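You operate a simulated robot arm through the tools that you are given. There is no shell and no other tool.

You run a simulated two-armed robot. Do the job below in one go: nothing can be reset, and whatever is moved stays where it is left.

Task
Open the red main valve and set the pressure knob to 2.5 bar.
Fine: go by the gauge; wheel fully open; after that open the blue inlet lever, and switch the heater on last.
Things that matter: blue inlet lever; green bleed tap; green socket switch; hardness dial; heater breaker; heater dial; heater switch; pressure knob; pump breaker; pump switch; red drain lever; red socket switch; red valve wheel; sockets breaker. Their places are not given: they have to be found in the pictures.

It is judged by the outcome, as a careful person would: the job done as asked, and still so three seconds after it is handed in. It fails if anything else is knocked over, pushed out of place, dropped, spilled or broken.

Robot
Two 7-joint arms with two-finger grippers on one trunk that stands fixed in place. Base frame: the origin is at the foot of the trunk, x ahead of it, y to its left, z up. Units: mm, rad, N and s.
The left shoulder is at [60, 123, 1049], the right one opposite. With the tool pointing down near the work surface each hand reaches from about 100 to 760 mm from the base axis, measured 20 degrees to its own side. Payload 1.47 kg a hand.
Tool frame (each hand has its own): the origin (TCP) lies between the finger pads and is the grasp point; the fingertips stand 16 mm ahead of it; z points along the fingers, y is the line along which they close. The gripper opens to 87 mm; its body begins 55 mm behind the TCP.
Orientation is that of the tool frame in the base frame, as [roll, pitch, yaw] about the fixed x, y, z axes, in that order (R = Rz(yaw) Ry(pitch) Rx(roll)). With the fingers straight down and closing along the base's y, the tool's x points along the base's -x, its y along +y and its z along -z.

Tools
- The arms move only by the tool step_arm. It takes "left_increments", "right_increments" or both (then of equal length, played together; a hand with none holds still); each is a list of rows, each a list of 6 numbers: the shift along the base's x, y, z in cm, then the turn, a rotation vector about the base's x, y, z in rad. In form: [[x, y, z, ax, ay, az], ...]. A call has 1 to 20 rows; each row shifts and turns the commanded pose from where the row before left it. "left_fingers" and "right_fingers" are, for a hand that has rows, the finger opening in cm, from 0 to 8.7, set as the call begins (left out, the last holds). Each row takes 0.2 s and may step no farther than 50 mm and 0.15 rad from the row before; otherwise, or with a gripper value out of range, the whole call is refused. Where a pose cannot be reached the arm comes as near as it can. A force on the tool above 40 N (or 10 N above the force at the start of the call, whichever is more), or a blocked arm, ends the call early, and 0.2 s more pass. The fingers move at their own pace (about 153 mm/s each) and stop on an object; they squeeze with about 28 N. The grip force told is the motor's: it shows also when the fingers shut on nothing. Time passes only in rows, and 0.2 s behind the last, so rows that do not move let the fingers close. It gives the time, the measured TCP pose, the force on the tool (base axes), the opening and the grip force at its end, in the units of the frame above (readings bear some noise), with the torque about the TCP (base axes, N m) and any sound that the robot's microphone picked up, and new pictures: "show" is both (left out), scene, wrist or none (wrist: the cameras of the hands that moved).
- Cameras (640 x 400 px; columns grow to the right, rows downward): "scene" is now at [94, -39, 1644.6]; the picture's right is [-0.41, -0.91, 0.00], its down [-0.35, 0.16, -0.92] and it looks along [0.84, -0.38, -0.39] (base axes); focal length 252 px, centre (320, 200). "left" rides on the left gripper at [73, -12, -90] in its tool frame; the picture's right is [0.16, 0.99, 0.00], its down [-0.72, 0.12, -0.68] and it looks along [-0.67, 0.11, 0.73] (tool axes); focal length 247 px, centre (320, 200). "right" rides on the right gripper at [73, 12, -90] in its tool frame; the picture's right is [-0.16, 0.99, 0.00], its down [-0.72, -0.12, -0.68] and it looks along [-0.67, -0.11, 0.73] (tool axes); focal length 247 px, centre (320, 200).
- slide_trunk(by): moves the trunk up (or, below 0, down) by that many mm; the arms and the scene camera ride with it, the base frame stays. It gives what a move gives, with no picture.
- aim_head(pan, tilt): turns the head with the scene camera to pan (to the left, within 2.094 rad either way) and tilt (down, from -0.506 to 1.204), counted from straight ahead of the robot. It gives what a move gives, and a new picture of the scene camera.
- probe_pixels(camera, pixels): for up to 12 pixels [column, row] of the newest picture of that camera ("zoom" is the newest enlarged one), the place [x, y, z] in the base frame of the surface seen there, good to about 2 mm. The clock stands still meanwhile.
- zoom(camera, box): a new picture of the part [left, top, right, bottom] of that camera's present view, enlarged. The clock stands still meanwhile.
- job_done(): hands the job in; it is judged then, once.

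Leave the grippers open and the arms clear of the work at the hand-in unless told otherwise.

The tools are called after "Request:" by a JSON object that holds its "op" and its "data". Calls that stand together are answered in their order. step_arm: Moves the arms, as the interface text tells. Its arguments: {"type":"object","properties":{"left_increments":{"type":"array","items":{"type":"array","items":{"type":"number"}}},"left_fingers":{"type":"number"},"right_increments":{"type":"array","items":{"type":"array","items":{"type":"number"}}},"right_fingers":{"type":"number"},"show":{"type":"string","enum":["both","scene","wrist","none"]}},"required":[]} The other tools are called the same way: slide_trunk (by) moves the trunk up or down; aim_head (pan, tilt) turns the head that bears the scene camera; probe_pixels (camera, pixels) gives the place of the surface under pixels of a picture; zoom (camera, box) takes an enlarged picture of a part of a camera's view; job_done () hands the job in.

At the start:

```text
time: 0.0
left_tool_pos: [321.5, 27.4, 1531.9]
left_ee_rot: [-3.14, 0.0, -3.141]
left_contact_force: [-0.5, 0.4, -0.3]
left_ft_torque: [-0.01, 0.01, -0.02]
left_grip_width: 87.2
left_finger_force: 0.0
right_tool_pos: [294.8, -259.6, 1532.4]
right_ee_rot: [-3.14, -0.002, 3.14]
right_contact_force: [0.5, -0.4, -0.2]
right_ft_torque: [0.02, 0.0, 0.02]
right_grip_width: 87.2
right_finger_force: 0.1
trunk travel left (down, up): [-204.0, 26.0]
head pan, tilt (commanded): [-0.428, 0.4]
```

scene: 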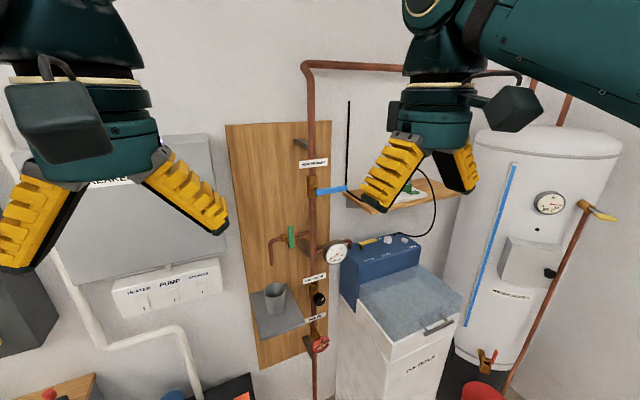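
right: 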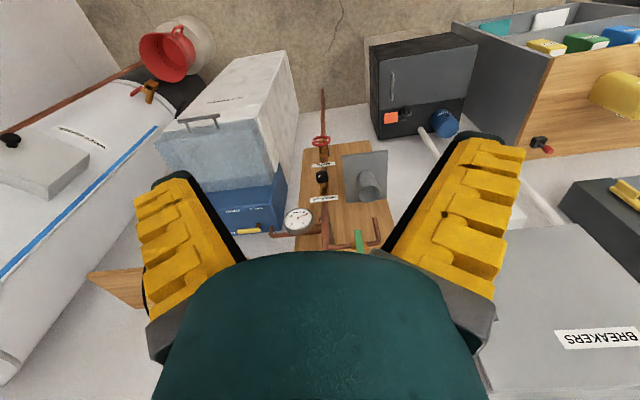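
left: 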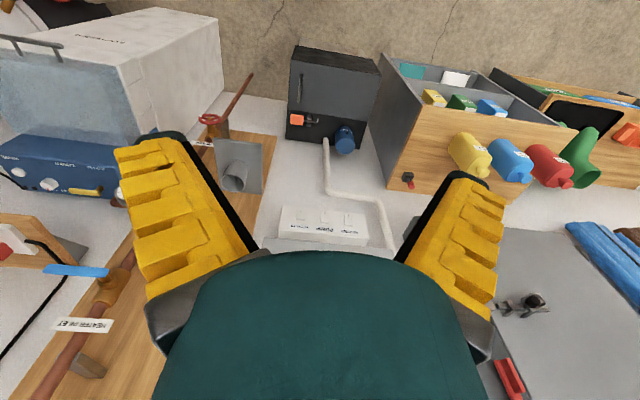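

I see a wall with pipes, a breaker box, switches (HEATER/PUMP/...), a red wheel low on the pipe near (320,345), a gauge at (335,252), a black knob at (319,299) and a blue lever at (330,189). First I zoom in on the pipe area and the switch area.

Request:
{"op": "zoom", "data": {"camera": "scene", "box": [230, 140, 390, 380]}}

Request:
{"op": "zoom", "data": {"camera": "scene", "box": [0, 130, 240, 400]}}

Request:
{"op": "zoom", "data": {"camera": "scene", "box": [430, 120, 640, 400]}}

```text
1.67 times, centred on (310, 260) of scene
```

zoom: 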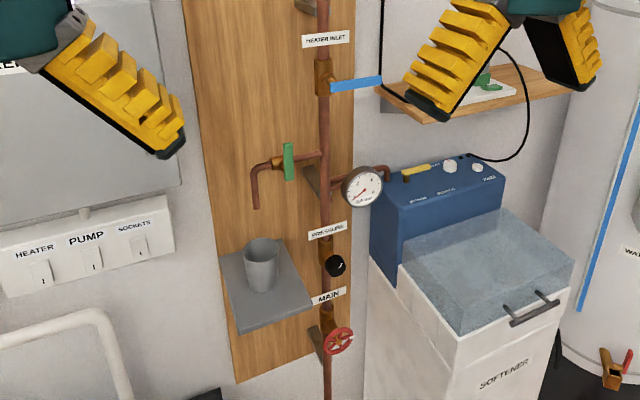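

```text
1.48 times, centred on (120, 265) of scene
```

zoom: 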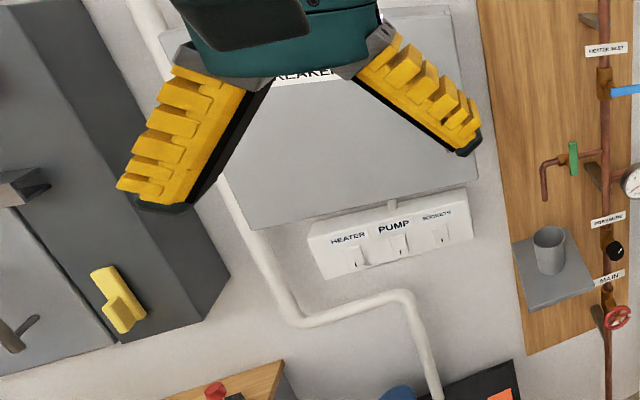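

```text
1.43 times, centred on (535, 260) of scene
```

zoom: 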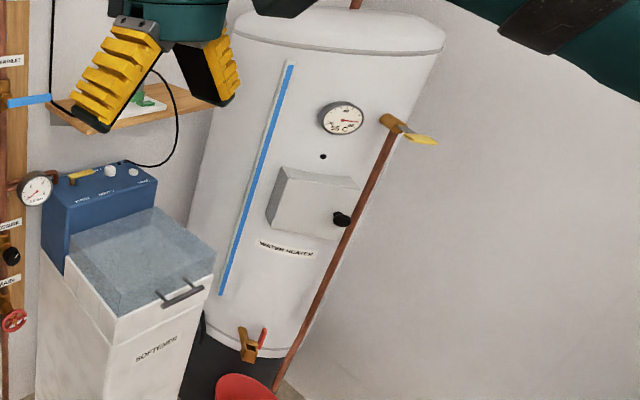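

The wheel, knob, gauge, lever and heater switch are found. Now I turn the head to see more closely around the breaker box and the lower area.

Request:
{"op": "aim_head", "data": {"pan": -0.1, "tilt": 0.6}}

```text
time: 0.8
left_tool_pos: [321.0, 25.9, 1531.2]
left_ee_rot: [3.142, 0.002, 3.142]
left_contact_force: [0.6, -0.2, -0.3]
left_ft_torque: [-0.02, 0.0, 0.0]
left_grip_width: 87.2
left_finger_force: 0.0
right_tool_pos: [296.3, -259.8, 1532.5]
right_ee_rot: [3.141, 0.001, -3.142]
right_contact_force: [0.1, -0.5, 0.6]
right_ft_torque: [0.01, -0.01, -0.03]
right_grip_width: 87.2
right_finger_force: 0.0
trunk travel left (down, up): [-204.0, 26.0]
head pan, tilt (commanded): [-0.099, 0.6]
```

scene: 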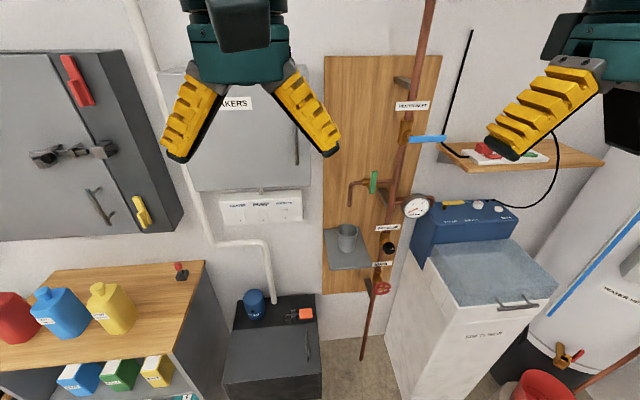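

Clearer view now. I zoom on the pipe board and the switch plate for detail, and probe after.

Request:
{"op": "zoom", "data": {"camera": "scene", "box": [320, 80, 480, 180]}}

Request:
{"op": "probe_pixels", "data": {"camera": "zoom", "pixels": [[320, 230], [345, 220], [380, 225], [430, 225], [490, 225], [495, 238], [480, 215], [300, 140], [217, 390], [550, 100]]}}

Request:
{"op": "zoom", "data": {"camera": "scene", "box": [320, 180, 480, 300]}}

```text
4.00 times, centred on (400, 130) of scene
```

zoom: 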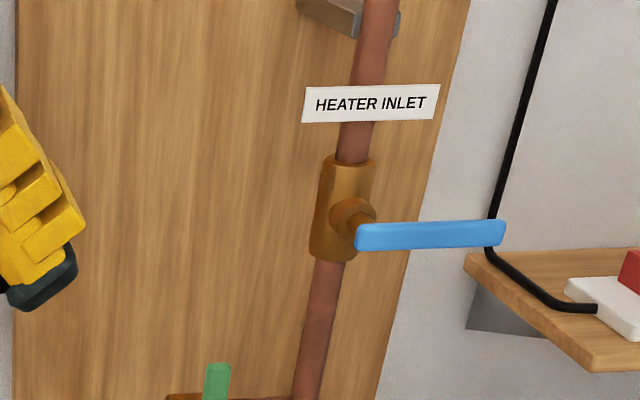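

```text
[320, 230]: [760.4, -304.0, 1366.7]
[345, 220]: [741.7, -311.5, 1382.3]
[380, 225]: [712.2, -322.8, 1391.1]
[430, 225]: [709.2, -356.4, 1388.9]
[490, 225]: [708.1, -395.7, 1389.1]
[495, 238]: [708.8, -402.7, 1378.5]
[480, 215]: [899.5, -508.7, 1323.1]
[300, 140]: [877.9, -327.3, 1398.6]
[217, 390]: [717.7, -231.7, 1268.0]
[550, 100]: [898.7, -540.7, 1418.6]
```

```text
3.33 times, centred on (400, 240) of scene
```

zoom: 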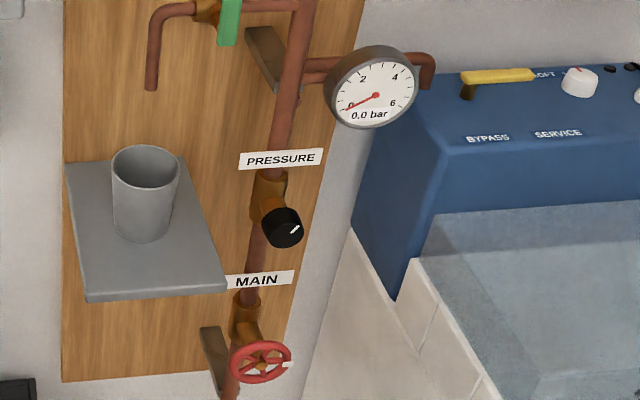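

The gauge reads 0.0 bar. The knob is the black one at zoom (282,227), its white mark pointing at about upper-right; the wheel at zoom (262,362). I probe these points.

Request:
{"op": "probe_pixels", "data": {"camera": "zoom", "pixels": [[282, 235], [268, 225], [298, 225], [283, 215], [262, 362], [235, 363], [289, 355], [262, 343], [262, 380], [245, 310], [375, 95], [210, 345]]}}

Request:
{"op": "zoom", "data": {"camera": "scene", "box": [350, 200, 450, 300]}}

Request:
{"op": "zoom", "data": {"camera": "scene", "box": [180, 140, 330, 240]}}

Request:
{"op": "probe_pixels", "data": {"camera": "zoom", "pixels": [[237, 275], [237, 290], [237, 305], [260, 275], [320, 275], [320, 290], [440, 275], [180, 300], [515, 300], [515, 230], [170, 250], [345, 220]]}}

```text
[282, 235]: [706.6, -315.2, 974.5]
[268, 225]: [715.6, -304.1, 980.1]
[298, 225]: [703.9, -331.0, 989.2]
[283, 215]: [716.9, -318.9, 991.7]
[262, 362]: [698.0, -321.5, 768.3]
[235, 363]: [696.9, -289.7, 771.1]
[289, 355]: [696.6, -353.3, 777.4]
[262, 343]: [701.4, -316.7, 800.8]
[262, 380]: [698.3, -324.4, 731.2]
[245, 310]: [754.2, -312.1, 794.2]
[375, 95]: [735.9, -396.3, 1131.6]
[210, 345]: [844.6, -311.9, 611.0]
```

```text
4.00 times, centred on (400, 250) of scene
```

zoom: 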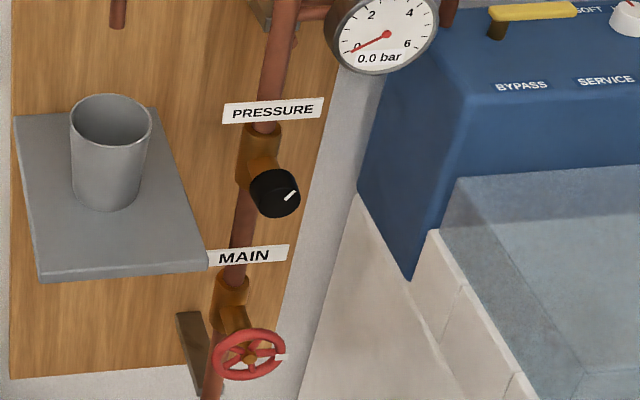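

```text
4.00 times, centred on (255, 190) of scene
```

zoom: 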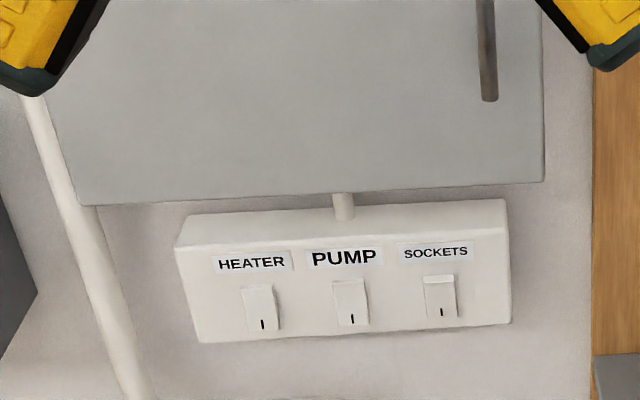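

```text
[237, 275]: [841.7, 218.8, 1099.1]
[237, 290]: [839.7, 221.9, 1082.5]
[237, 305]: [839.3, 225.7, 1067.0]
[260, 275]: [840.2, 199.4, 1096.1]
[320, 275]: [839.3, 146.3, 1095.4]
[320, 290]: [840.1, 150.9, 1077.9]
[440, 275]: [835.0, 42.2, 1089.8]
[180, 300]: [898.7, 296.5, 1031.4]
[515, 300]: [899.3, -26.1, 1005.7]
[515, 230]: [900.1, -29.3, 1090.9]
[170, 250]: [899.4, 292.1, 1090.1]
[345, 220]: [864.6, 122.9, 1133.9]
```

Wheel centre ≈ (697,-321,769), knob ≈ (706,-318,983), both facing the robot (−x). Now I probe the obstacles around them: cup shelf, cup, gauge, bleed tap, softener, small shelf.

Request:
{"op": "probe_pixels", "data": {"camera": "scene", "pixels": [[348, 232], [335, 270], [371, 262], [348, 250], [415, 268], [430, 290], [500, 305], [420, 215], [374, 182], [440, 200], [405, 205], [455, 145]]}}

Request:
{"op": "probe_pixels", "data": {"camera": "scene", "pixels": [[540, 170], [475, 165], [353, 190], [420, 260], [400, 330], [365, 330], [430, 340], [470, 330], [383, 375], [430, 395], [520, 290], [410, 140]]}}

```text
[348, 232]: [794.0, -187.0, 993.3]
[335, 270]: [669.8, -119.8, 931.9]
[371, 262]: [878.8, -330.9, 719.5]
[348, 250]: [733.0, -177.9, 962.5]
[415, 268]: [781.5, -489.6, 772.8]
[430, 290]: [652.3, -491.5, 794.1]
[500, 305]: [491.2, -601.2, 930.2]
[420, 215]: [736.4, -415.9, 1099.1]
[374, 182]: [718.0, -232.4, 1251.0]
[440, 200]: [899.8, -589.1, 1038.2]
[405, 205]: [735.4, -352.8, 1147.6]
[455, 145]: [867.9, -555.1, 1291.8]
```

```text
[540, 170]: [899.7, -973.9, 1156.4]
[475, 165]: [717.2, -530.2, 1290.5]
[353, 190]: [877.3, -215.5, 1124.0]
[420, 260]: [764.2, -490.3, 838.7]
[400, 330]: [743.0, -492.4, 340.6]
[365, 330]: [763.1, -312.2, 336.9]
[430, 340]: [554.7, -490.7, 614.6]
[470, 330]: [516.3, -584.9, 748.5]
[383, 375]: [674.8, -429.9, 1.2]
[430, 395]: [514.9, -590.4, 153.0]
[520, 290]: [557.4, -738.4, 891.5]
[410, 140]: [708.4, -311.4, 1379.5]
```

I probe the cup shelf's edges and knob more accurately from a zoom.

Request:
{"op": "zoom", "data": {"camera": "scene", "box": [310, 210, 430, 300]}}

Request:
{"op": "probe_pixels", "data": {"camera": "zoom", "pixels": [[90, 285], [90, 335], [325, 320], [240, 110], [150, 220], [180, 90], [240, 90], [165, 200], [385, 255], [375, 222], [420, 200], [415, 230]]}}

```text
4.44 times, centred on (370, 255) of scene
```

zoom: 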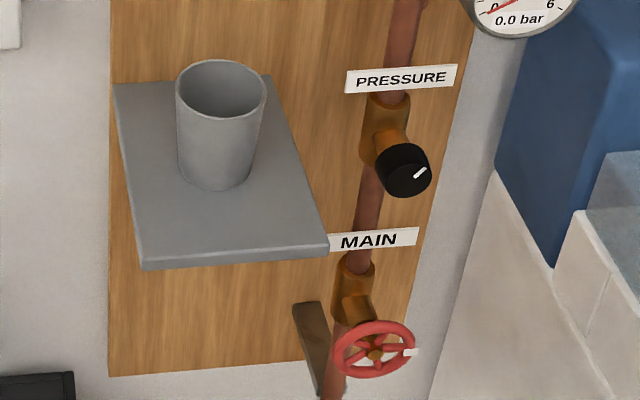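

```text
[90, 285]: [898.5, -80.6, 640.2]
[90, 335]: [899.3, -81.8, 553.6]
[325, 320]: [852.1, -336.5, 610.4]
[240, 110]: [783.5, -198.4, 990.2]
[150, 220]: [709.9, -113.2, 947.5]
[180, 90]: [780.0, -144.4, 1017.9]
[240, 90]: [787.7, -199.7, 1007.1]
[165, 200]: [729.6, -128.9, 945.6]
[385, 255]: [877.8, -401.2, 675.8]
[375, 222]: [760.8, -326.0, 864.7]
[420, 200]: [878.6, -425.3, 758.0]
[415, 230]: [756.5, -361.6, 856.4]
```

The shelf's right edge is around y≈-247, the knob at y≈-318 and the wheel below at z≈769 with free room in front. I bring the right hand down and pitch it to point forward (fingers along +x), staying well in front (x<540) of the wall fittings.

Request:
{"op": "step_arm", "data": {"right_increments": [[2.0, -0.5, -3.8, 0, -0.1428, 0], [2.0, -0.5, -3.8, 0, -0.1428, 0], [2.0, -0.5, -3.8, 0, -0.1428, 0], [2.0, -0.5, -3.8, 0, -0.1428, 0], [2.0, -0.5, -3.8, 0, -0.1428, 0], [2.0, -0.5, -3.8, 0, -0.1428, 0], [2.0, -0.5, -3.8, 0, -0.1428, 0], [2.0, -0.5, -3.8, 0, -0.1428, 0], [2.0, -0.5, -3.8, 0, -0.1428, 0], [2.0, -0.5, -3.8, 0, -0.1428, 0], [2.0, -0.5, -3.8, 0, -0.1428, 0]], "right_fingers": 8.7}}

```text
time: 3.2
left_tool_pos: [322.9, 25.7, 1530.4]
left_ee_rot: [3.139, -0.001, -3.141]
left_contact_force: [-0.1, -0.3, 0.0]
left_ft_torque: [0.04, 0.02, -0.02]
left_grip_width: 87.0
left_finger_force: 0.0
right_tool_pos: [521.7, -319.0, 1111.4]
right_ee_rot: [-2.986, 1.569, -2.984]
right_contact_force: [0.6, -0.1, 0.8]
right_ft_torque: [0.0, -0.01, 0.02]
right_grip_width: 86.9
right_finger_force: 0.1
right hand out of reach, approached as far as the arm can: row 9
trunk travel left (down, up): [-204.0, 26.0]
head pan, tilt (commanded): [-0.099, 0.6]
```

scene: 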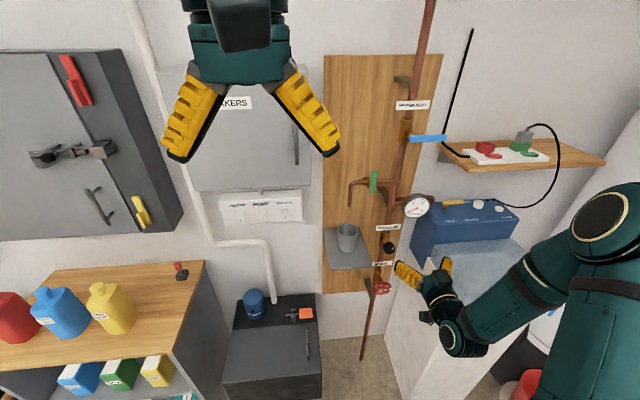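
right: 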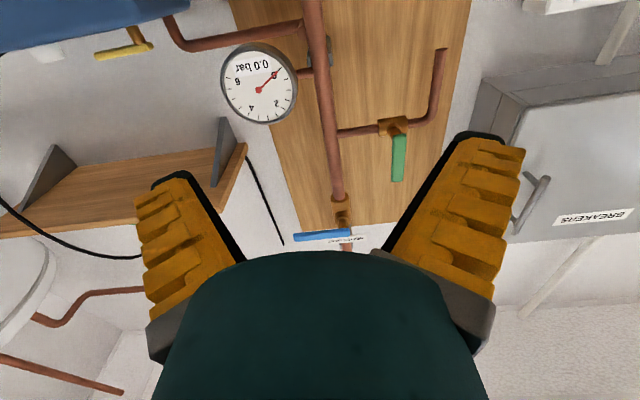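

Now the right hand points forward at (522,-319,1111). I check where the elbow and forearm are relative to the softener before going lower.

Request:
{"op": "probe_pixels", "data": {"camera": "scene", "pixels": [[600, 215], [550, 240], [500, 300], [460, 340], [440, 305], [545, 300], [590, 280], [570, 380], [490, 340], [430, 280]]}}

```text
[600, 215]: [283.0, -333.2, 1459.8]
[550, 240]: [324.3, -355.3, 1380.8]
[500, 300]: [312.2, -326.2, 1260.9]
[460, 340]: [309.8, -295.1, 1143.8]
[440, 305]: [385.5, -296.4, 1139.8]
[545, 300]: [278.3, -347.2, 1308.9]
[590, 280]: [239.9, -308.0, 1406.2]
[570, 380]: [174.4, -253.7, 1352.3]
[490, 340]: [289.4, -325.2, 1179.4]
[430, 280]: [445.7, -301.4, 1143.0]
```

The elbow is high (z≈1450) and clear. I lower the hand to wheel height z≈769, keeping y≈-321, then come forward to x≈600.

Request:
{"op": "step_arm", "data": {"right_increments": [[0, 0, -3.42, 0, 0, 0], [0, 0, -3.42, 0, 0, 0], [0, 0, -3.42, 0, 0, 0], [0, 0, -3.42, 0, 0, 0], [0, 0, -3.42, 0, 0, 0], [0, 0, -3.42, 0, 0, 0], [0, 0, -3.42, 0, 0, 0], [0, 0, -3.42, 0, 0, 0], [0, 0, -3.42, 0, 0, 0], [0, 0, -3.42, 0, 0, 0], [2.0, 0, 0, 0, 0, 0], [2.0, 0, 0, 0, 0, 0], [2.0, 0, 0, 0, 0, 0], [2.0, 0, 0, 0, 0, 0]]}}

```text
time: 6.2
left_tool_pos: [320.9, 25.8, 1532.5]
left_ee_rot: [3.14, -0.001, 3.14]
left_contact_force: [0.8, -0.3, 0.4]
left_ft_torque: [-0.02, 0.01, -0.01]
left_grip_width: 87.0
left_finger_force: 0.0
right_tool_pos: [602.0, -318.9, 773.0]
right_ee_rot: [-0.976, 1.57, -0.977]
right_contact_force: [0.0, 0.2, -0.1]
right_ft_torque: [0.01, -0.01, 0.0]
right_grip_width: 87.3
right_finger_force: 0.0
trunk travel left (down, up): [-204.0, 26.0]
head pan, tilt (commanded): [-0.099, 0.6]
```

scene: 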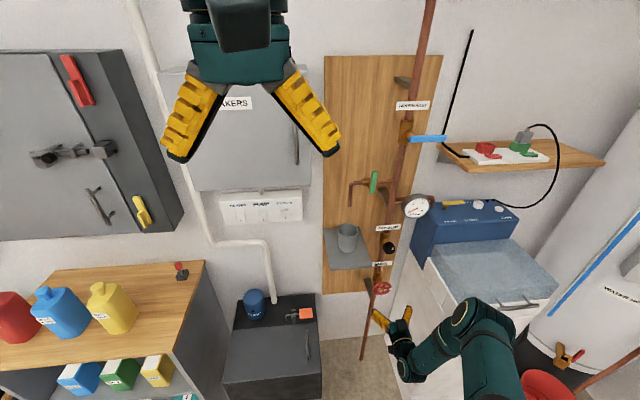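
right: 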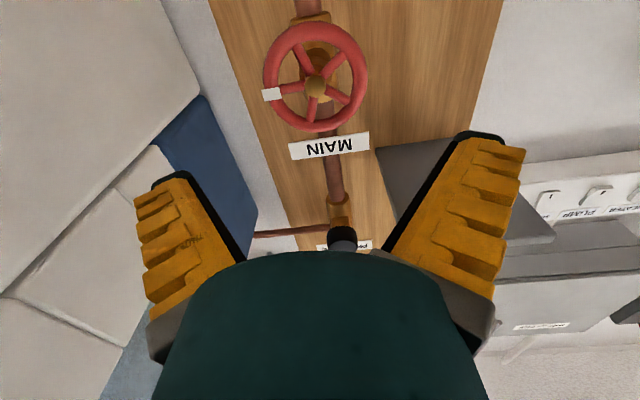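

The wrist camera (upside down) shows the wheel with hub at (316,85), rim and white mark. I probe it for its exact place.

Request:
{"op": "probe_pixels", "data": {"camera": "right", "pixels": [[316, 86], [316, 26], [316, 128], [270, 72], [361, 80], [272, 95], [316, 60], [340, 195], [285, 50], [348, 115], [350, 45], [285, 118]]}}

Request:
{"op": "zoom", "data": {"camera": "right", "box": [240, 0, 400, 140]}}

```text
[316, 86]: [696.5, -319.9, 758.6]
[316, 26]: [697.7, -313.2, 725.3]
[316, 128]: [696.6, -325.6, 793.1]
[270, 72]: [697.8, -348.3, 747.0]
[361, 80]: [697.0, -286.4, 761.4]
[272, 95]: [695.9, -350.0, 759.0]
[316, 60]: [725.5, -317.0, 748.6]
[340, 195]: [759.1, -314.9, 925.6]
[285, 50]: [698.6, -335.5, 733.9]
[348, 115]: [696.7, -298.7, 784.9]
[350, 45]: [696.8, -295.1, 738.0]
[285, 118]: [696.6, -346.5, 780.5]
```

```text
2.86 times, centred on (320, 70) of right
```

zoom: 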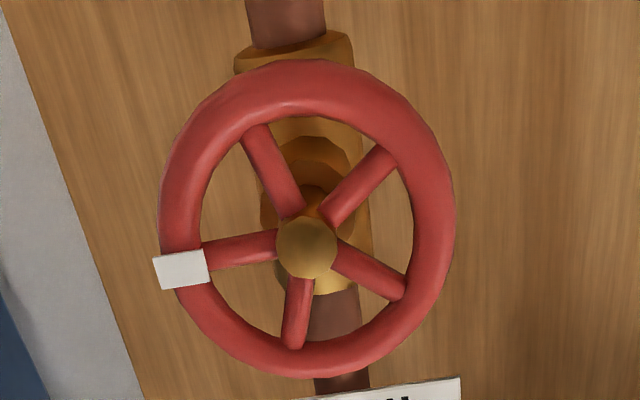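

I collect many rim points from the zoomed picture to fit the wheel's centre exactly.

Request:
{"op": "probe_pixels", "data": {"camera": "zoom", "pixels": [[308, 82], [250, 95], [205, 135], [180, 190], [182, 220], [190, 300], [230, 340], [300, 360], [360, 348], [412, 310], [435, 240], [425, 160]]}}

Request:
{"op": "probe_pixels", "data": {"camera": "zoom", "pixels": [[375, 105], [160, 268], [207, 268], [307, 248], [295, 252], [320, 245], [156, 230], [452, 225], [308, 62], [300, 375], [170, 160], [450, 200]]}}

```text
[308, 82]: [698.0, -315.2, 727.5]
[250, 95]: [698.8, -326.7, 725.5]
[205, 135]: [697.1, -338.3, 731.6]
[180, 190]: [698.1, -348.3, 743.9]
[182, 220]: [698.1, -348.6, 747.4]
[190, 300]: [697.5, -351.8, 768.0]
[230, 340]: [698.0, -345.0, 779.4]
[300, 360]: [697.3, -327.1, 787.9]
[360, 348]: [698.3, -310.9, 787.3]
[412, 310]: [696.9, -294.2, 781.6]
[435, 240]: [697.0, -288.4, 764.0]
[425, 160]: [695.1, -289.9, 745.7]
```

```text
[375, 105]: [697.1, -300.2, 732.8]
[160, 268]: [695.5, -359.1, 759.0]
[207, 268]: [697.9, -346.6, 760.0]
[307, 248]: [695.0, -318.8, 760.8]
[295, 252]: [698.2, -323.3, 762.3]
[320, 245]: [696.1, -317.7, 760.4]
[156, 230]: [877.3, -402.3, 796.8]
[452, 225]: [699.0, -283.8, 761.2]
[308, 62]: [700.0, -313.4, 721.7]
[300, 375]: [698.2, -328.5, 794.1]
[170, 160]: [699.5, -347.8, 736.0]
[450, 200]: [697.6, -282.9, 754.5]
```

The wheel centre is about (y −319.5, z 759), outer radius ≈38 mm, so the open gripper (87 mm) fits around the rim. To have room for a long turn, I first pre-turn the hand clockwise (+x) by 1.4 rad at a safe distance while lining up with the centre.

Request:
{"op": "step_arm", "data": {"right_increments": [[0, 0, -0.4, 0.14, 0, 0], [0, 0, -0.4, 0.14, 0, 0], [0, 0, -0.4, 0.14, 0, 0], [0, -0.05, -0.2, 0.14, 0, 0], [0, 0, 0, 0.14, 0, 0], [0, 0, 0, 0.14, 0, 0], [0, 0, 0, 0.14, 0, 0], [0, 0, 0, 0.14, 0, 0], [0, 0, 0, 0.14, 0, 0], [0, 0, 0, 0.14, 0, 0]]}}

```text
time: 8.4
left_tool_pos: [319.5, 26.9, 1532.3]
left_ee_rot: [3.141, 0.001, -3.141]
left_contact_force: [-0.3, 0.5, 0.7]
left_ft_torque: [0.02, 0.01, -0.01]
left_grip_width: 87.2
left_finger_force: 0.1
right_tool_pos: [600.9, -318.1, 760.5]
right_ee_rot: [1.57, 0.169, 1.57]
right_contact_force: [-0.7, 0.4, -0.7]
right_ft_torque: [-0.03, 0.01, -0.02]
right_grip_width: 87.1
right_finger_force: 0.2
trunk travel left (down, up): [-204.0, 26.0]
head pan, tilt (commanded): [-0.099, 0.6]
```

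scene: 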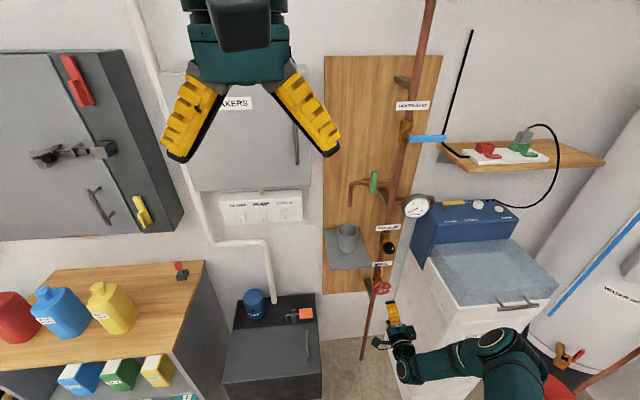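
right: 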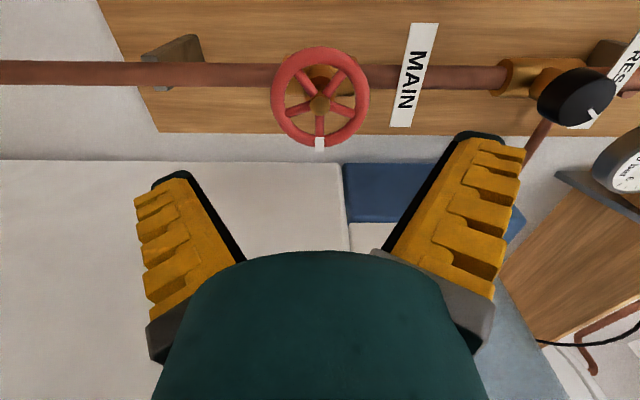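

The hand turned. The elbow has dropped; I check its clearance from the softener.

Request:
{"op": "probe_pixels", "data": {"camera": "scene", "pixels": [[500, 340], [530, 345], [540, 380], [470, 355], [430, 365], [520, 395], [405, 370], [395, 315], [480, 375], [440, 380]]}}

Request:
{"op": "probe_pixels", "data": {"camera": "right", "pixels": [[320, 103], [320, 53], [278, 97], [362, 97], [320, 140], [295, 68], [348, 68], [293, 130], [350, 128]]}}

```text
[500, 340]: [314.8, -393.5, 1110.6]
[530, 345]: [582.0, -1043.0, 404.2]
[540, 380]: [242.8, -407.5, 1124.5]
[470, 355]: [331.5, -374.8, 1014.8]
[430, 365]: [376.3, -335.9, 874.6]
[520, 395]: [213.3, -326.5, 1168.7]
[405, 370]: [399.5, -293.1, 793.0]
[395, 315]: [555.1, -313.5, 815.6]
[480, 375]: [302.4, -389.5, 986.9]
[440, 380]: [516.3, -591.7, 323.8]
```

```text
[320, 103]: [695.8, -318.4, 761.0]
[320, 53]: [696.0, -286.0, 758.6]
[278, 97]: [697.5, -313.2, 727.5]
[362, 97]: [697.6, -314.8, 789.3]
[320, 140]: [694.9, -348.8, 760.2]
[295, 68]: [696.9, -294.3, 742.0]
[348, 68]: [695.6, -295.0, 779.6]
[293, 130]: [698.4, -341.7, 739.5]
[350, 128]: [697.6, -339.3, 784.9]
```

The centre is confirmed at about (-319, 759). I approach to just short of the wheel.

Request:
{"op": "step_arm", "data": {"right_increments": [[2.0, -0.05, -0.1, 0, 0, 0], [2.0, 0, 0, 0, 0, 0], [2.0, 0, 0, 0, 0, 0], [0, 0, 0, 0, 0, 0]], "right_fingers": 8.7}}

```text
time: 9.4
left_tool_pos: [321.2, 26.2, 1532.7]
left_ee_rot: [-3.141, 0.001, 3.141]
left_contact_force: [0.1, -0.3, 0.9]
left_ft_torque: [-0.02, 0.02, 0.01]
left_grip_width: 87.0
left_finger_force: 0.2
right_tool_pos: [660.1, -317.8, 758.5]
right_ee_rot: [1.572, 0.172, 1.572]
right_contact_force: [-0.5, -1.0, -0.4]
right_ft_torque: [-0.02, 0.01, 0.03]
right_grip_width: 87.0
right_finger_force: 0.1
trunk travel left (down, up): [-204.0, 26.0]
head pan, tilt (commanded): [-0.099, 0.6]
```

scene: 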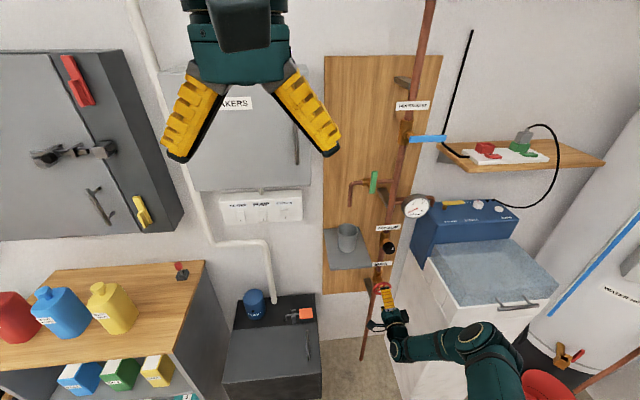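
right: 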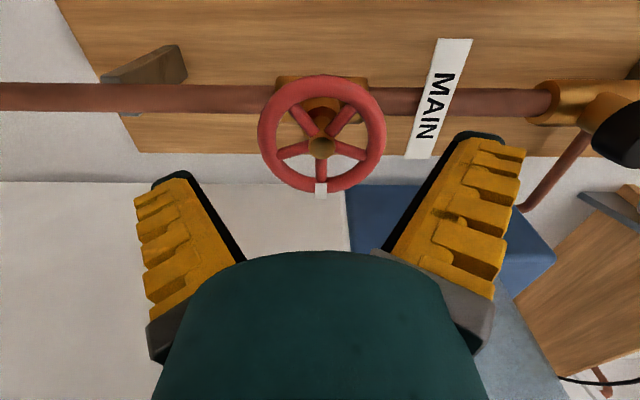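

The wheel sits well between the open fingers. I advance slowly until TCP x ≈ 703 so that the pads straddle the rim.

Request:
{"op": "step_arm", "data": {"right_increments": [[1.0, 0, 0, 0, 0, 0], [1.0, 0, 0, 0, 0, 0], [1.0, 0, 0, 0, 0, 0], [1.0, 0, 0, 0, 0, 0], [0.3, 0, 0, 0, 0, 0], [0, 0, 0, 0, 0, 0]], "right_fingers": 8.7}}

```text
time: 10.8
left_tool_pos: [322.0, 26.4, 1532.0]
left_ee_rot: [-3.142, -0.002, -3.141]
left_contact_force: [0.3, 0.3, 0.1]
left_ft_torque: [-0.03, -0.01, 0.0]
left_grip_width: 87.0
left_finger_force: 0.0
right_tool_pos: [703.3, -317.9, 758.7]
right_ee_rot: [1.57, 0.172, 1.57]
right_contact_force: [0.0, -0.3, -1.1]
right_ft_torque: [-0.01, -0.03, 0.01]
right_grip_width: 87.0
right_finger_force: 0.1
trunk travel left (down, up): [-204.0, 26.0]
head pan, tilt (commanded): [-0.099, 0.6]
```

scene: 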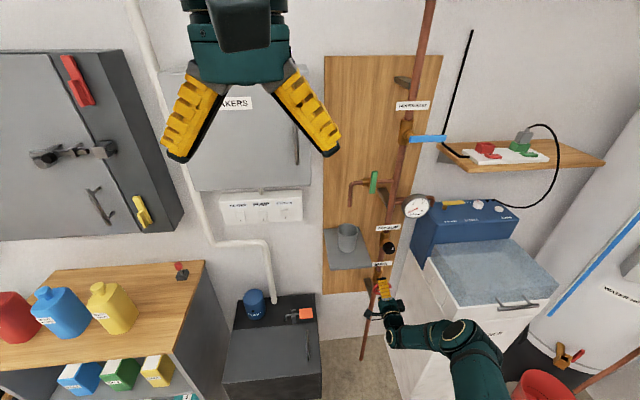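
right: 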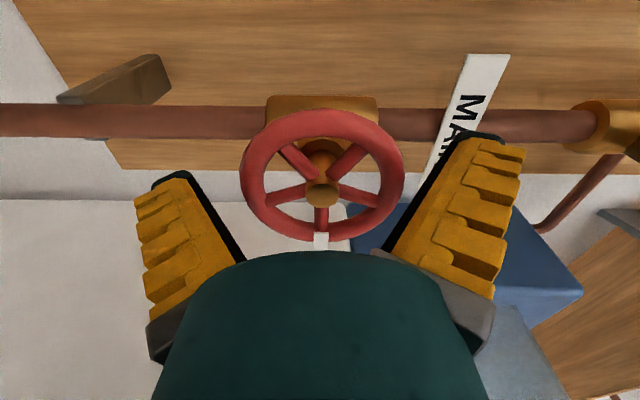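

No contact, wheel between pads. I shift 1 mm to −y and close the fingers on the rim.

Request:
{"op": "step_arm", "data": {"right_increments": [[0, -0.1, 0, 0, 0, 0], [0, 0, 0, 0, 0, 0], [0, 0, 0, 0, 0, 0]], "right_fingers": 6.5, "show": "wrist"}}

```text
time: 11.6
left_tool_pos: [321.4, 26.1, 1532.1]
left_ee_rot: [-3.141, -0.002, 3.141]
left_contact_force: [-0.4, -0.5, -0.2]
left_ft_torque: [-0.04, 0.03, 0.0]
left_grip_width: 86.9
left_finger_force: 0.0
right_tool_pos: [704.0, -318.9, 758.9]
right_ee_rot: [1.571, 0.171, 1.571]
right_contact_force: [-0.2, 2.0, 3.9]
right_ft_torque: [-0.06, -0.03, -0.01]
right_grip_width: 72.7
right_finger_force: 5.4
trunk travel left (down, up): [-204.0, 26.0]
head pan, tilt (commanded): [-0.099, 0.6]
```

right: 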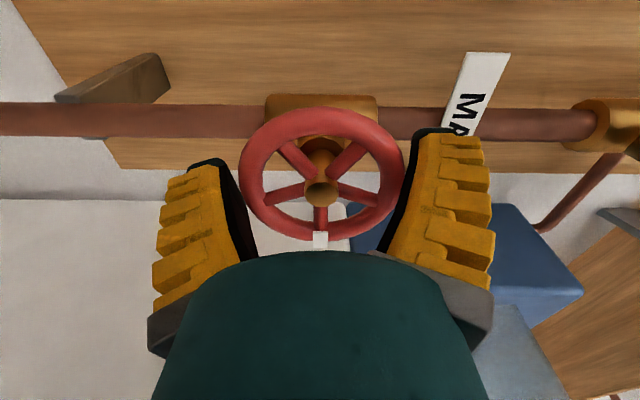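

The fingers hold the rim at 72.7 mm, centred (small side force). I squeeze harder and start a trial turn counter-clockwise (−x) of 0.5 rad.

Request:
{"op": "step_arm", "data": {"right_increments": [[0, 0, 0, 0, 0, 0], [0, 0, 0, 0, 0, 0], [0, 0, 0, -0.1, 0, 0], [0, 0, 0, -0.1, 0, 0], [0, 0, 0, -0.1, 0, 0], [0, 0, 0, -0.1, 0, 0], [0, 0, 0, -0.1, 0, 0]], "right_fingers": 4.0, "show": "both"}}

```text
time: 13.2
left_tool_pos: [318.9, 25.7, 1533.2]
left_ee_rot: [-3.141, 0.002, 3.141]
left_contact_force: [0.8, 0.0, -0.1]
left_ft_torque: [-0.02, -0.01, -0.01]
left_grip_width: 87.3
left_finger_force: 0.1
right_tool_pos: [702.9, -319.1, 758.5]
right_ee_rot: [1.569, 0.673, 1.571]
right_contact_force: [-2.6, 0.7, 11.6]
right_ft_torque: [-0.01, 0.14, 0.04]
right_grip_width: 72.5
right_finger_force: 30.6
trunk travel left (down, up): [-204.0, 26.0]
head pan, tilt (commanded): [-0.099, 0.6]
```

scene: 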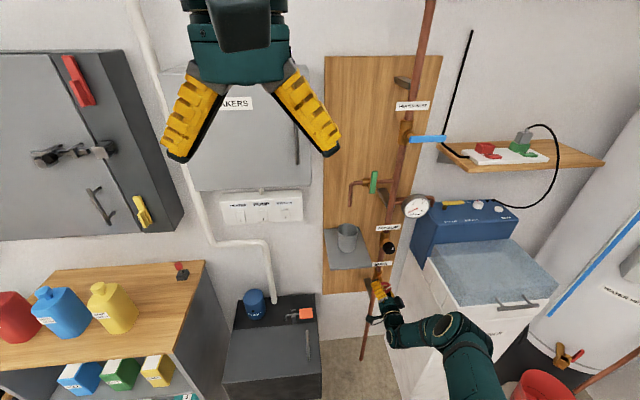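
right: 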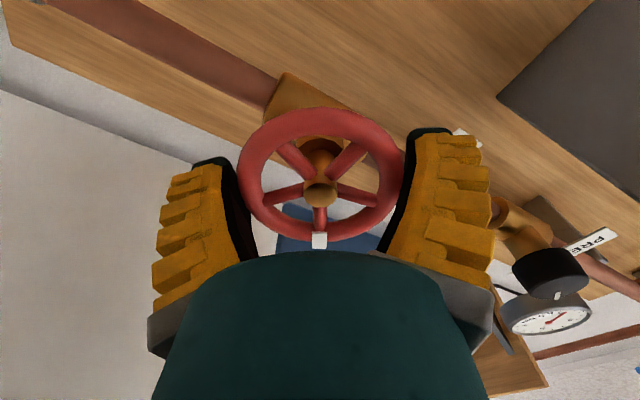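

The wheel turned with the hand (mark stays fixed in the wrist picture, little torque). I continue counter-clockwise another 1.8 rad.

Request:
{"op": "step_arm", "data": {"right_increments": [[0, 0, 0, -0.12, 0, 0], [0, 0, 0, -0.12, 0, 0], [0, 0, 0, -0.12, 0, 0], [0, 0, 0, -0.12, 0, 0], [0, 0, 0, -0.12, 0, 0], [0, 0, 0, -0.12, 0, 0], [0, 0, 0, -0.12, 0, 0], [0, 0, 0, -0.12, 0, 0], [0, 0, 0, -0.12, 0, 0], [0, 0, 0, -0.12, 0, 0], [0, 0, 0, -0.12, 0, 0], [0, 0, 0, -0.12, 0, 0], [0, 0, 0, -0.12, 0, 0], [0, 0, 0, -0.12, 0, 0], [0, 0, 0, -0.12, 0, 0]], "show": "both"}}

```text
time: 16.4
left_tool_pos: [320.1, 26.4, 1531.6]
left_ee_rot: [-3.141, 0.0, 3.141]
left_contact_force: [0.8, -0.7, 0.3]
left_ft_torque: [0.06, 0.0, -0.01]
left_grip_width: 86.8
left_finger_force: 0.1
right_tool_pos: [705.0, -320.2, 759.4]
right_ee_rot: [-1.57, 0.667, -1.572]
right_contact_force: [0.6, -11.0, 6.7]
right_ft_torque: [-0.02, 0.2, 0.2]
right_grip_width: 73.2
right_finger_force: 30.1
trunk travel left (down, up): [-204.0, 26.0]
head pan, tilt (commanded): [-0.099, 0.6]
```

scene: 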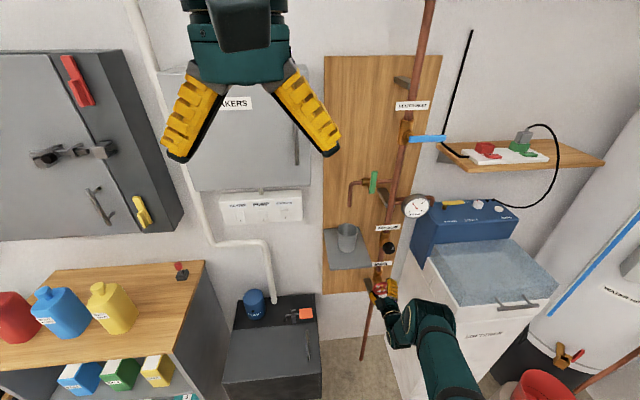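
right: 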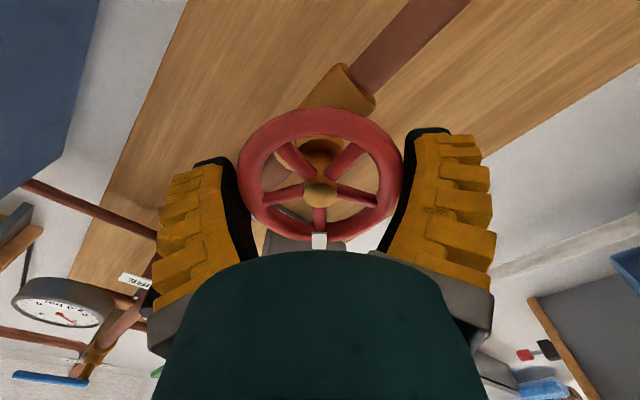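

The wheel has turned 2.3 rad, still free. The gauge needle appears to have moved. I continue 1.2 rad further.

Request:
{"op": "step_arm", "data": {"right_increments": [[0, 0, 0, -0.12, 0, 0], [0, 0, 0, -0.12, 0, 0], [0, 0, 0, -0.12, 0, 0], [0, 0, 0, -0.12, 0, 0], [0, 0, 0, -0.12, 0, 0], [0, 0, 0, -0.12, 0, 0], [0, 0, 0, -0.12, 0, 0], [0, 0, 0, -0.12, 0, 0], [0, 0, 0, -0.12, 0, 0], [0, 0, 0, -0.12, 0, 0]], "show": "both"}}

Request:
{"op": "zoom", "data": {"camera": "scene", "box": [350, 180, 450, 300]}}

```text
time: 18.6
left_tool_pos: [319.3, 26.7, 1532.0]
left_ee_rot: [3.14, 0.002, -3.142]
left_contact_force: [0.0, -0.8, 0.3]
left_ft_torque: [-0.01, 0.02, -0.01]
left_grip_width: 87.0
left_finger_force: 0.0
right_tool_pos: [704.3, -320.2, 759.9]
right_ee_rot: [-1.568, -0.535, -1.573]
right_contact_force: [-0.6, -6.7, 15.6]
right_ft_torque: [0.02, 0.24, 0.01]
right_grip_width: 72.9
right_finger_force: 30.1
trunk travel left (down, up): [-204.0, 26.0]
head pan, tilt (commanded): [-0.099, 0.6]
```

scene: 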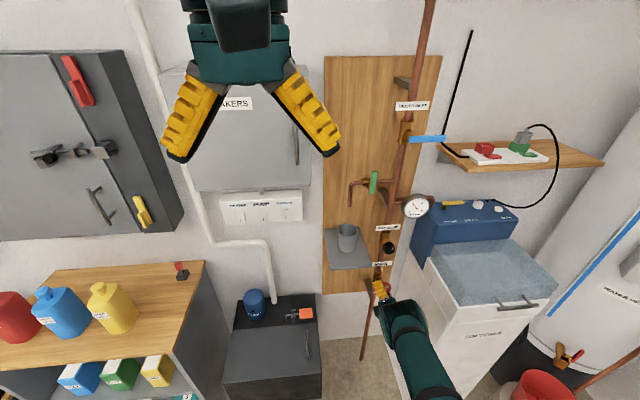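
right: 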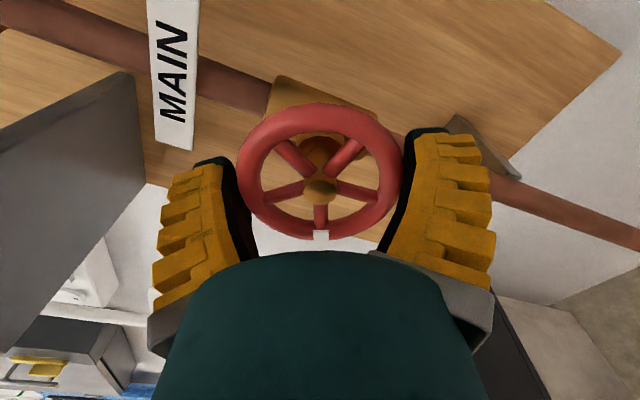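

```text
3.33 times, centred on (400, 240) of scene
```

zoom: 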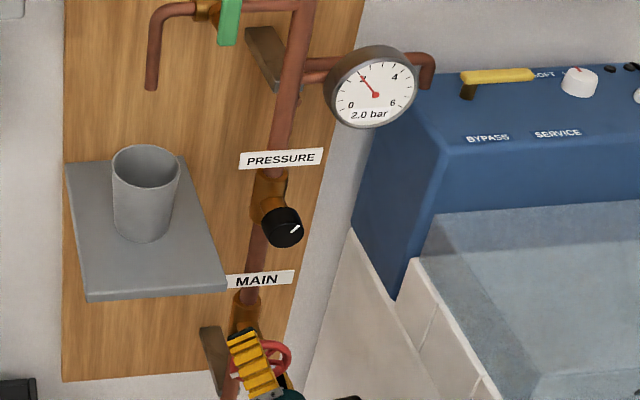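

The gauge now reads 2.0 bar; wheel turned 3.5 rad with no stop yet. I keep turning.

Request:
{"op": "step_arm", "data": {"right_increments": [[0, 0, 0, -0.1, 0, 0], [0, 0, 0, -0.1, 0, 0], [0, 0, 0, -0.1, 0, 0], [0, 0, 0, -0.1, 0, 0], [0, 0, 0, -0.1, 0, 0], [0, 0, 0, -0.1, 0, 0], [0, 0, 0, -0.1, 0, 0], [0, 0, 0, -0.1, 0, 0]], "show": "both"}}

Request:
{"op": "zoom", "data": {"camera": "scene", "box": [350, 180, 450, 300]}}

```text
time: 20.4
left_tool_pos: [319.3, 25.7, 1531.9]
left_ee_rot: [3.141, 0.001, 3.14]
left_contact_force: [-0.4, 0.4, 0.2]
left_ft_torque: [0.0, 0.03, -0.02]
left_grip_width: 86.9
left_finger_force: 0.3
right_tool_pos: [703.3, -319.3, 759.7]
right_ee_rot: [-1.573, -1.334, -1.569]
right_contact_force: [-3.3, -3.6, 10.0]
right_ft_torque: [0.0, 0.19, 0.18]
right_grip_width: 72.5
right_finger_force: 30.2
trunk travel left (down, up): [-204.0, 26.0]
head pan, tilt (commanded): [-0.099, 0.6]
```

scene: 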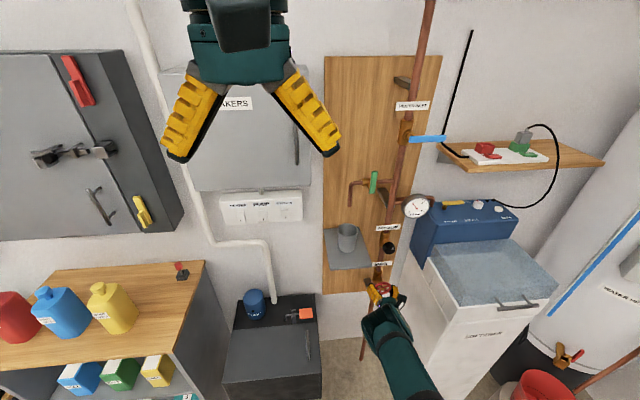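
right: 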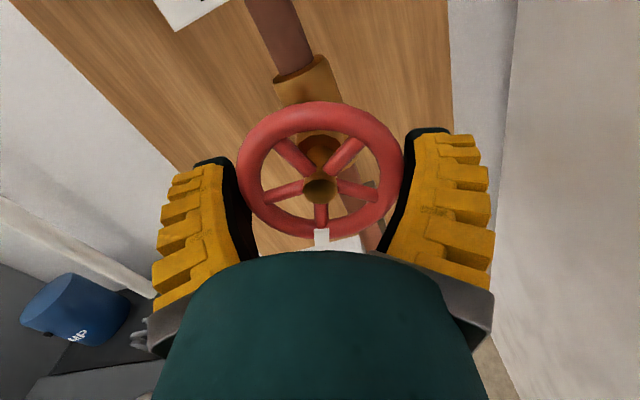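

```text
3.33 times, centred on (400, 240) of scene
```

zoom: 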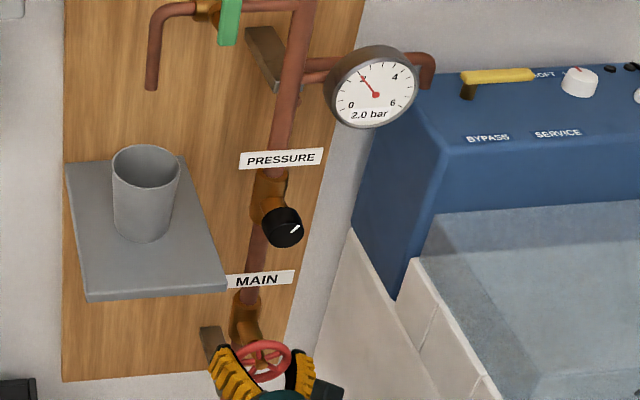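

Turned 4.3 rad now, no stop yet. I keep going.

Request:
{"op": "step_arm", "data": {"right_increments": [[0, 0, 0, -0.1, 0, 0], [0, 0, 0, -0.1, 0, 0], [0, 0, 0, -0.1, 0, 0], [0, 0, 0, -0.1, 0, 0], [0, 0, 0, -0.1, 0, 0], [0, 0, 0, -0.1, 0, 0]], "show": "both"}}

```text
time: 21.8
left_tool_pos: [319.9, 27.0, 1532.6]
left_ee_rot: [-3.141, 0.0, 3.14]
left_contact_force: [-0.7, -0.8, -0.6]
left_ft_torque: [0.01, 0.02, 0.01]
left_grip_width: 86.9
left_finger_force: 0.1
right_tool_pos: [704.3, -320.4, 758.8]
right_ee_rot: [1.571, -1.209, 1.57]
right_contact_force: [-7.9, -4.0, 5.1]
right_ft_torque: [0.0, 0.23, 0.14]
right_grip_width: 72.9
right_finger_force: 30.0
trunk travel left (down, up): [-204.0, 26.0]
head pan, tilt (commanded): [-0.099, 0.6]
```

scene: 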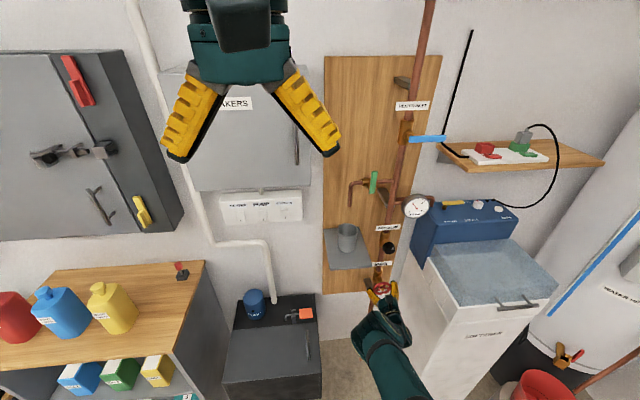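
right: 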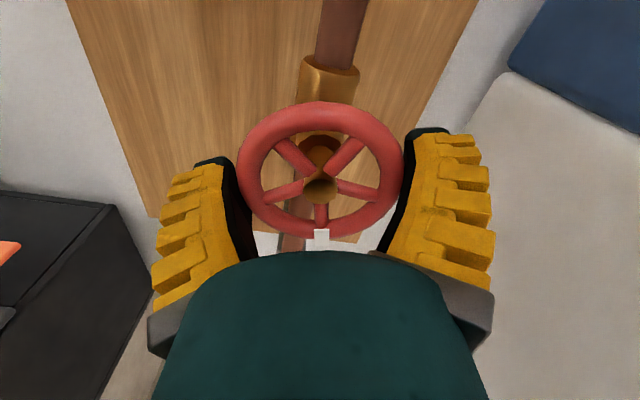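

4.9 rad turned, still free. Continuing another 0.8 rad.

Request:
{"op": "step_arm", "data": {"right_increments": [[0, 0, 0, -0.1, 0, 0], [0, 0, 0, -0.1, 0, 0], [0, 0, 0, -0.1, 0, 0], [0, 0, 0, -0.1, 0, 0], [0, 0, 0, -0.1, 0, 0], [0, 0, 0, -0.1, 0, 0], [0, 0, 0, -0.1, 0, 0], [0, 0, 0, -0.1, 0, 0]], "show": "both"}}

```text
time: 23.6
left_tool_pos: [320.9, 26.3, 1532.5]
left_ee_rot: [-3.141, -0.001, -3.141]
left_contact_force: [-0.7, -0.3, 0.7]
left_ft_torque: [-0.01, 0.02, 0.02]
left_grip_width: 87.0
left_finger_force: 0.2
right_tool_pos: [681.0, -378.0, 951.9]
right_ee_rot: [1.579, -0.422, 1.569]
right_contact_force: [-0.8, 0.0, -0.2]
right_ft_torque: [-0.01, -0.02, 0.05]
right_grip_width: 45.6
right_finger_force: 4.3
right hand out of reach, approached as far as the arm can: row 2, 3, 4, 5, 6, 7, 8
trunk travel left (down, up): [-204.0, 26.0]
head pan, tilt (commanded): [-0.099, 0.6]
```

scene: 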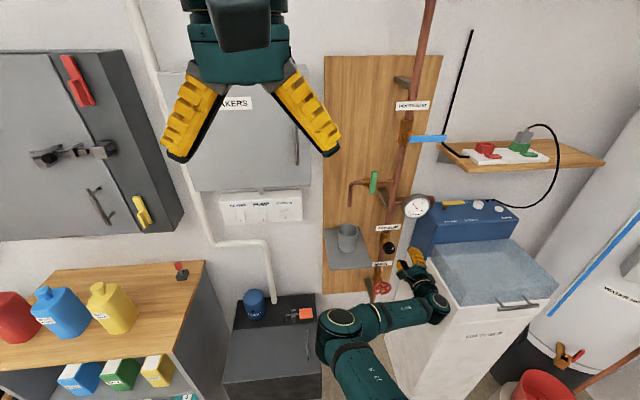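
right: 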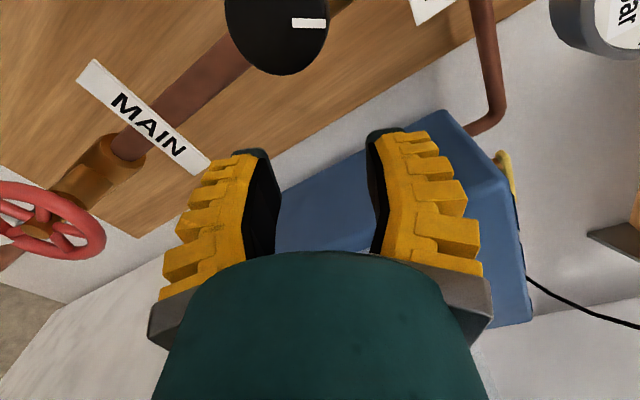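

The hand hit its wrist limit and swung off the wheel to (681,-378,952). It touches nothing now (forces ≈0). Before moving, I check that nothing else was disturbed.

Request:
{"op": "zoom", "data": {"camera": "scene", "box": [310, 170, 470, 300]}}

Request:
{"op": "zoom", "data": {"camera": "right", "box": [0, 0, 640, 400]}}

Request:
{"op": "probe_pixels", "data": {"camera": "scene", "pixels": [[340, 330], [370, 320], [425, 305], [415, 270], [438, 308], [350, 370], [447, 300], [380, 287]]}}

```text
3.08 times, centred on (390, 235) of scene
```

zoom: 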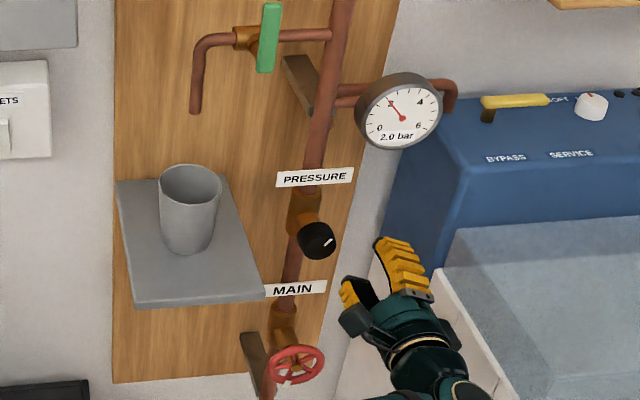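

```text
1.00 times, centred on (320, 200) of right (not enlarged: the box is as wide or as high as the picture)
```

zoom: 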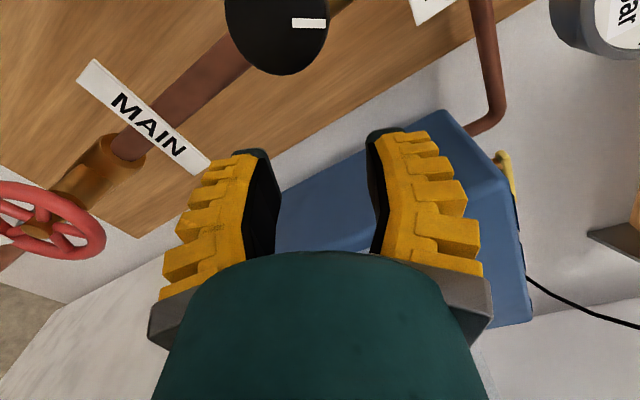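

```text
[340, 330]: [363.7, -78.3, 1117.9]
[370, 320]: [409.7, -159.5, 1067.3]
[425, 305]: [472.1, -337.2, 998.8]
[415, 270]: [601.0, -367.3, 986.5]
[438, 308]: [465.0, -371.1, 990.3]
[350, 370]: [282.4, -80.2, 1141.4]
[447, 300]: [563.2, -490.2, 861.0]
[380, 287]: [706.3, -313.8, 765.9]
```

Nothing else moved: knob mark unchanged, cup and gauge in place, gauge 2.0 bar. I now back out in −x while unwinding the roll, one row first to see how the arm responds.

Request:
{"op": "step_arm", "data": {"right_increments": [[-4.5, 0, 0, 0.14, 0, 0]], "show": "scene"}}

```text
time: 24.0
left_tool_pos: [319.9, 27.0, 1532.9]
left_ee_rot: [3.141, 0.0, -3.141]
left_contact_force: [0.7, 0.8, -0.5]
left_ft_torque: [-0.01, -0.01, 0.03]
left_grip_width: 86.9
left_finger_force: 0.1
right_tool_pos: [635.4, -379.1, 953.5]
right_ee_rot: [1.569, -0.551, 1.572]
right_contact_force: [-0.4, 0.2, 0.6]
right_ft_torque: [0.01, -0.04, 0.03]
right_grip_width: 45.8
right_finger_force: 4.4
trunk travel left (down, up): [-204.0, 26.0]
head pan, tilt (commanded): [-0.099, 0.6]
```

scene: 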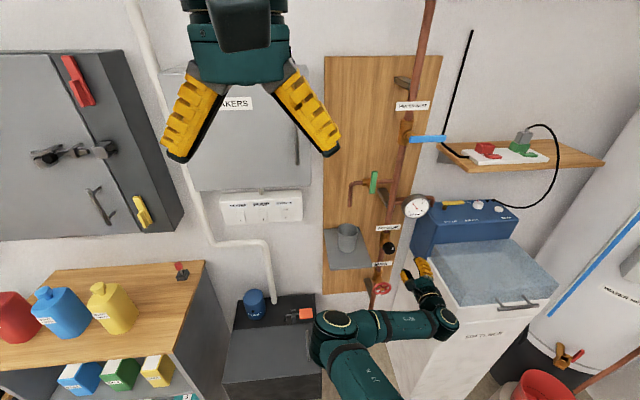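

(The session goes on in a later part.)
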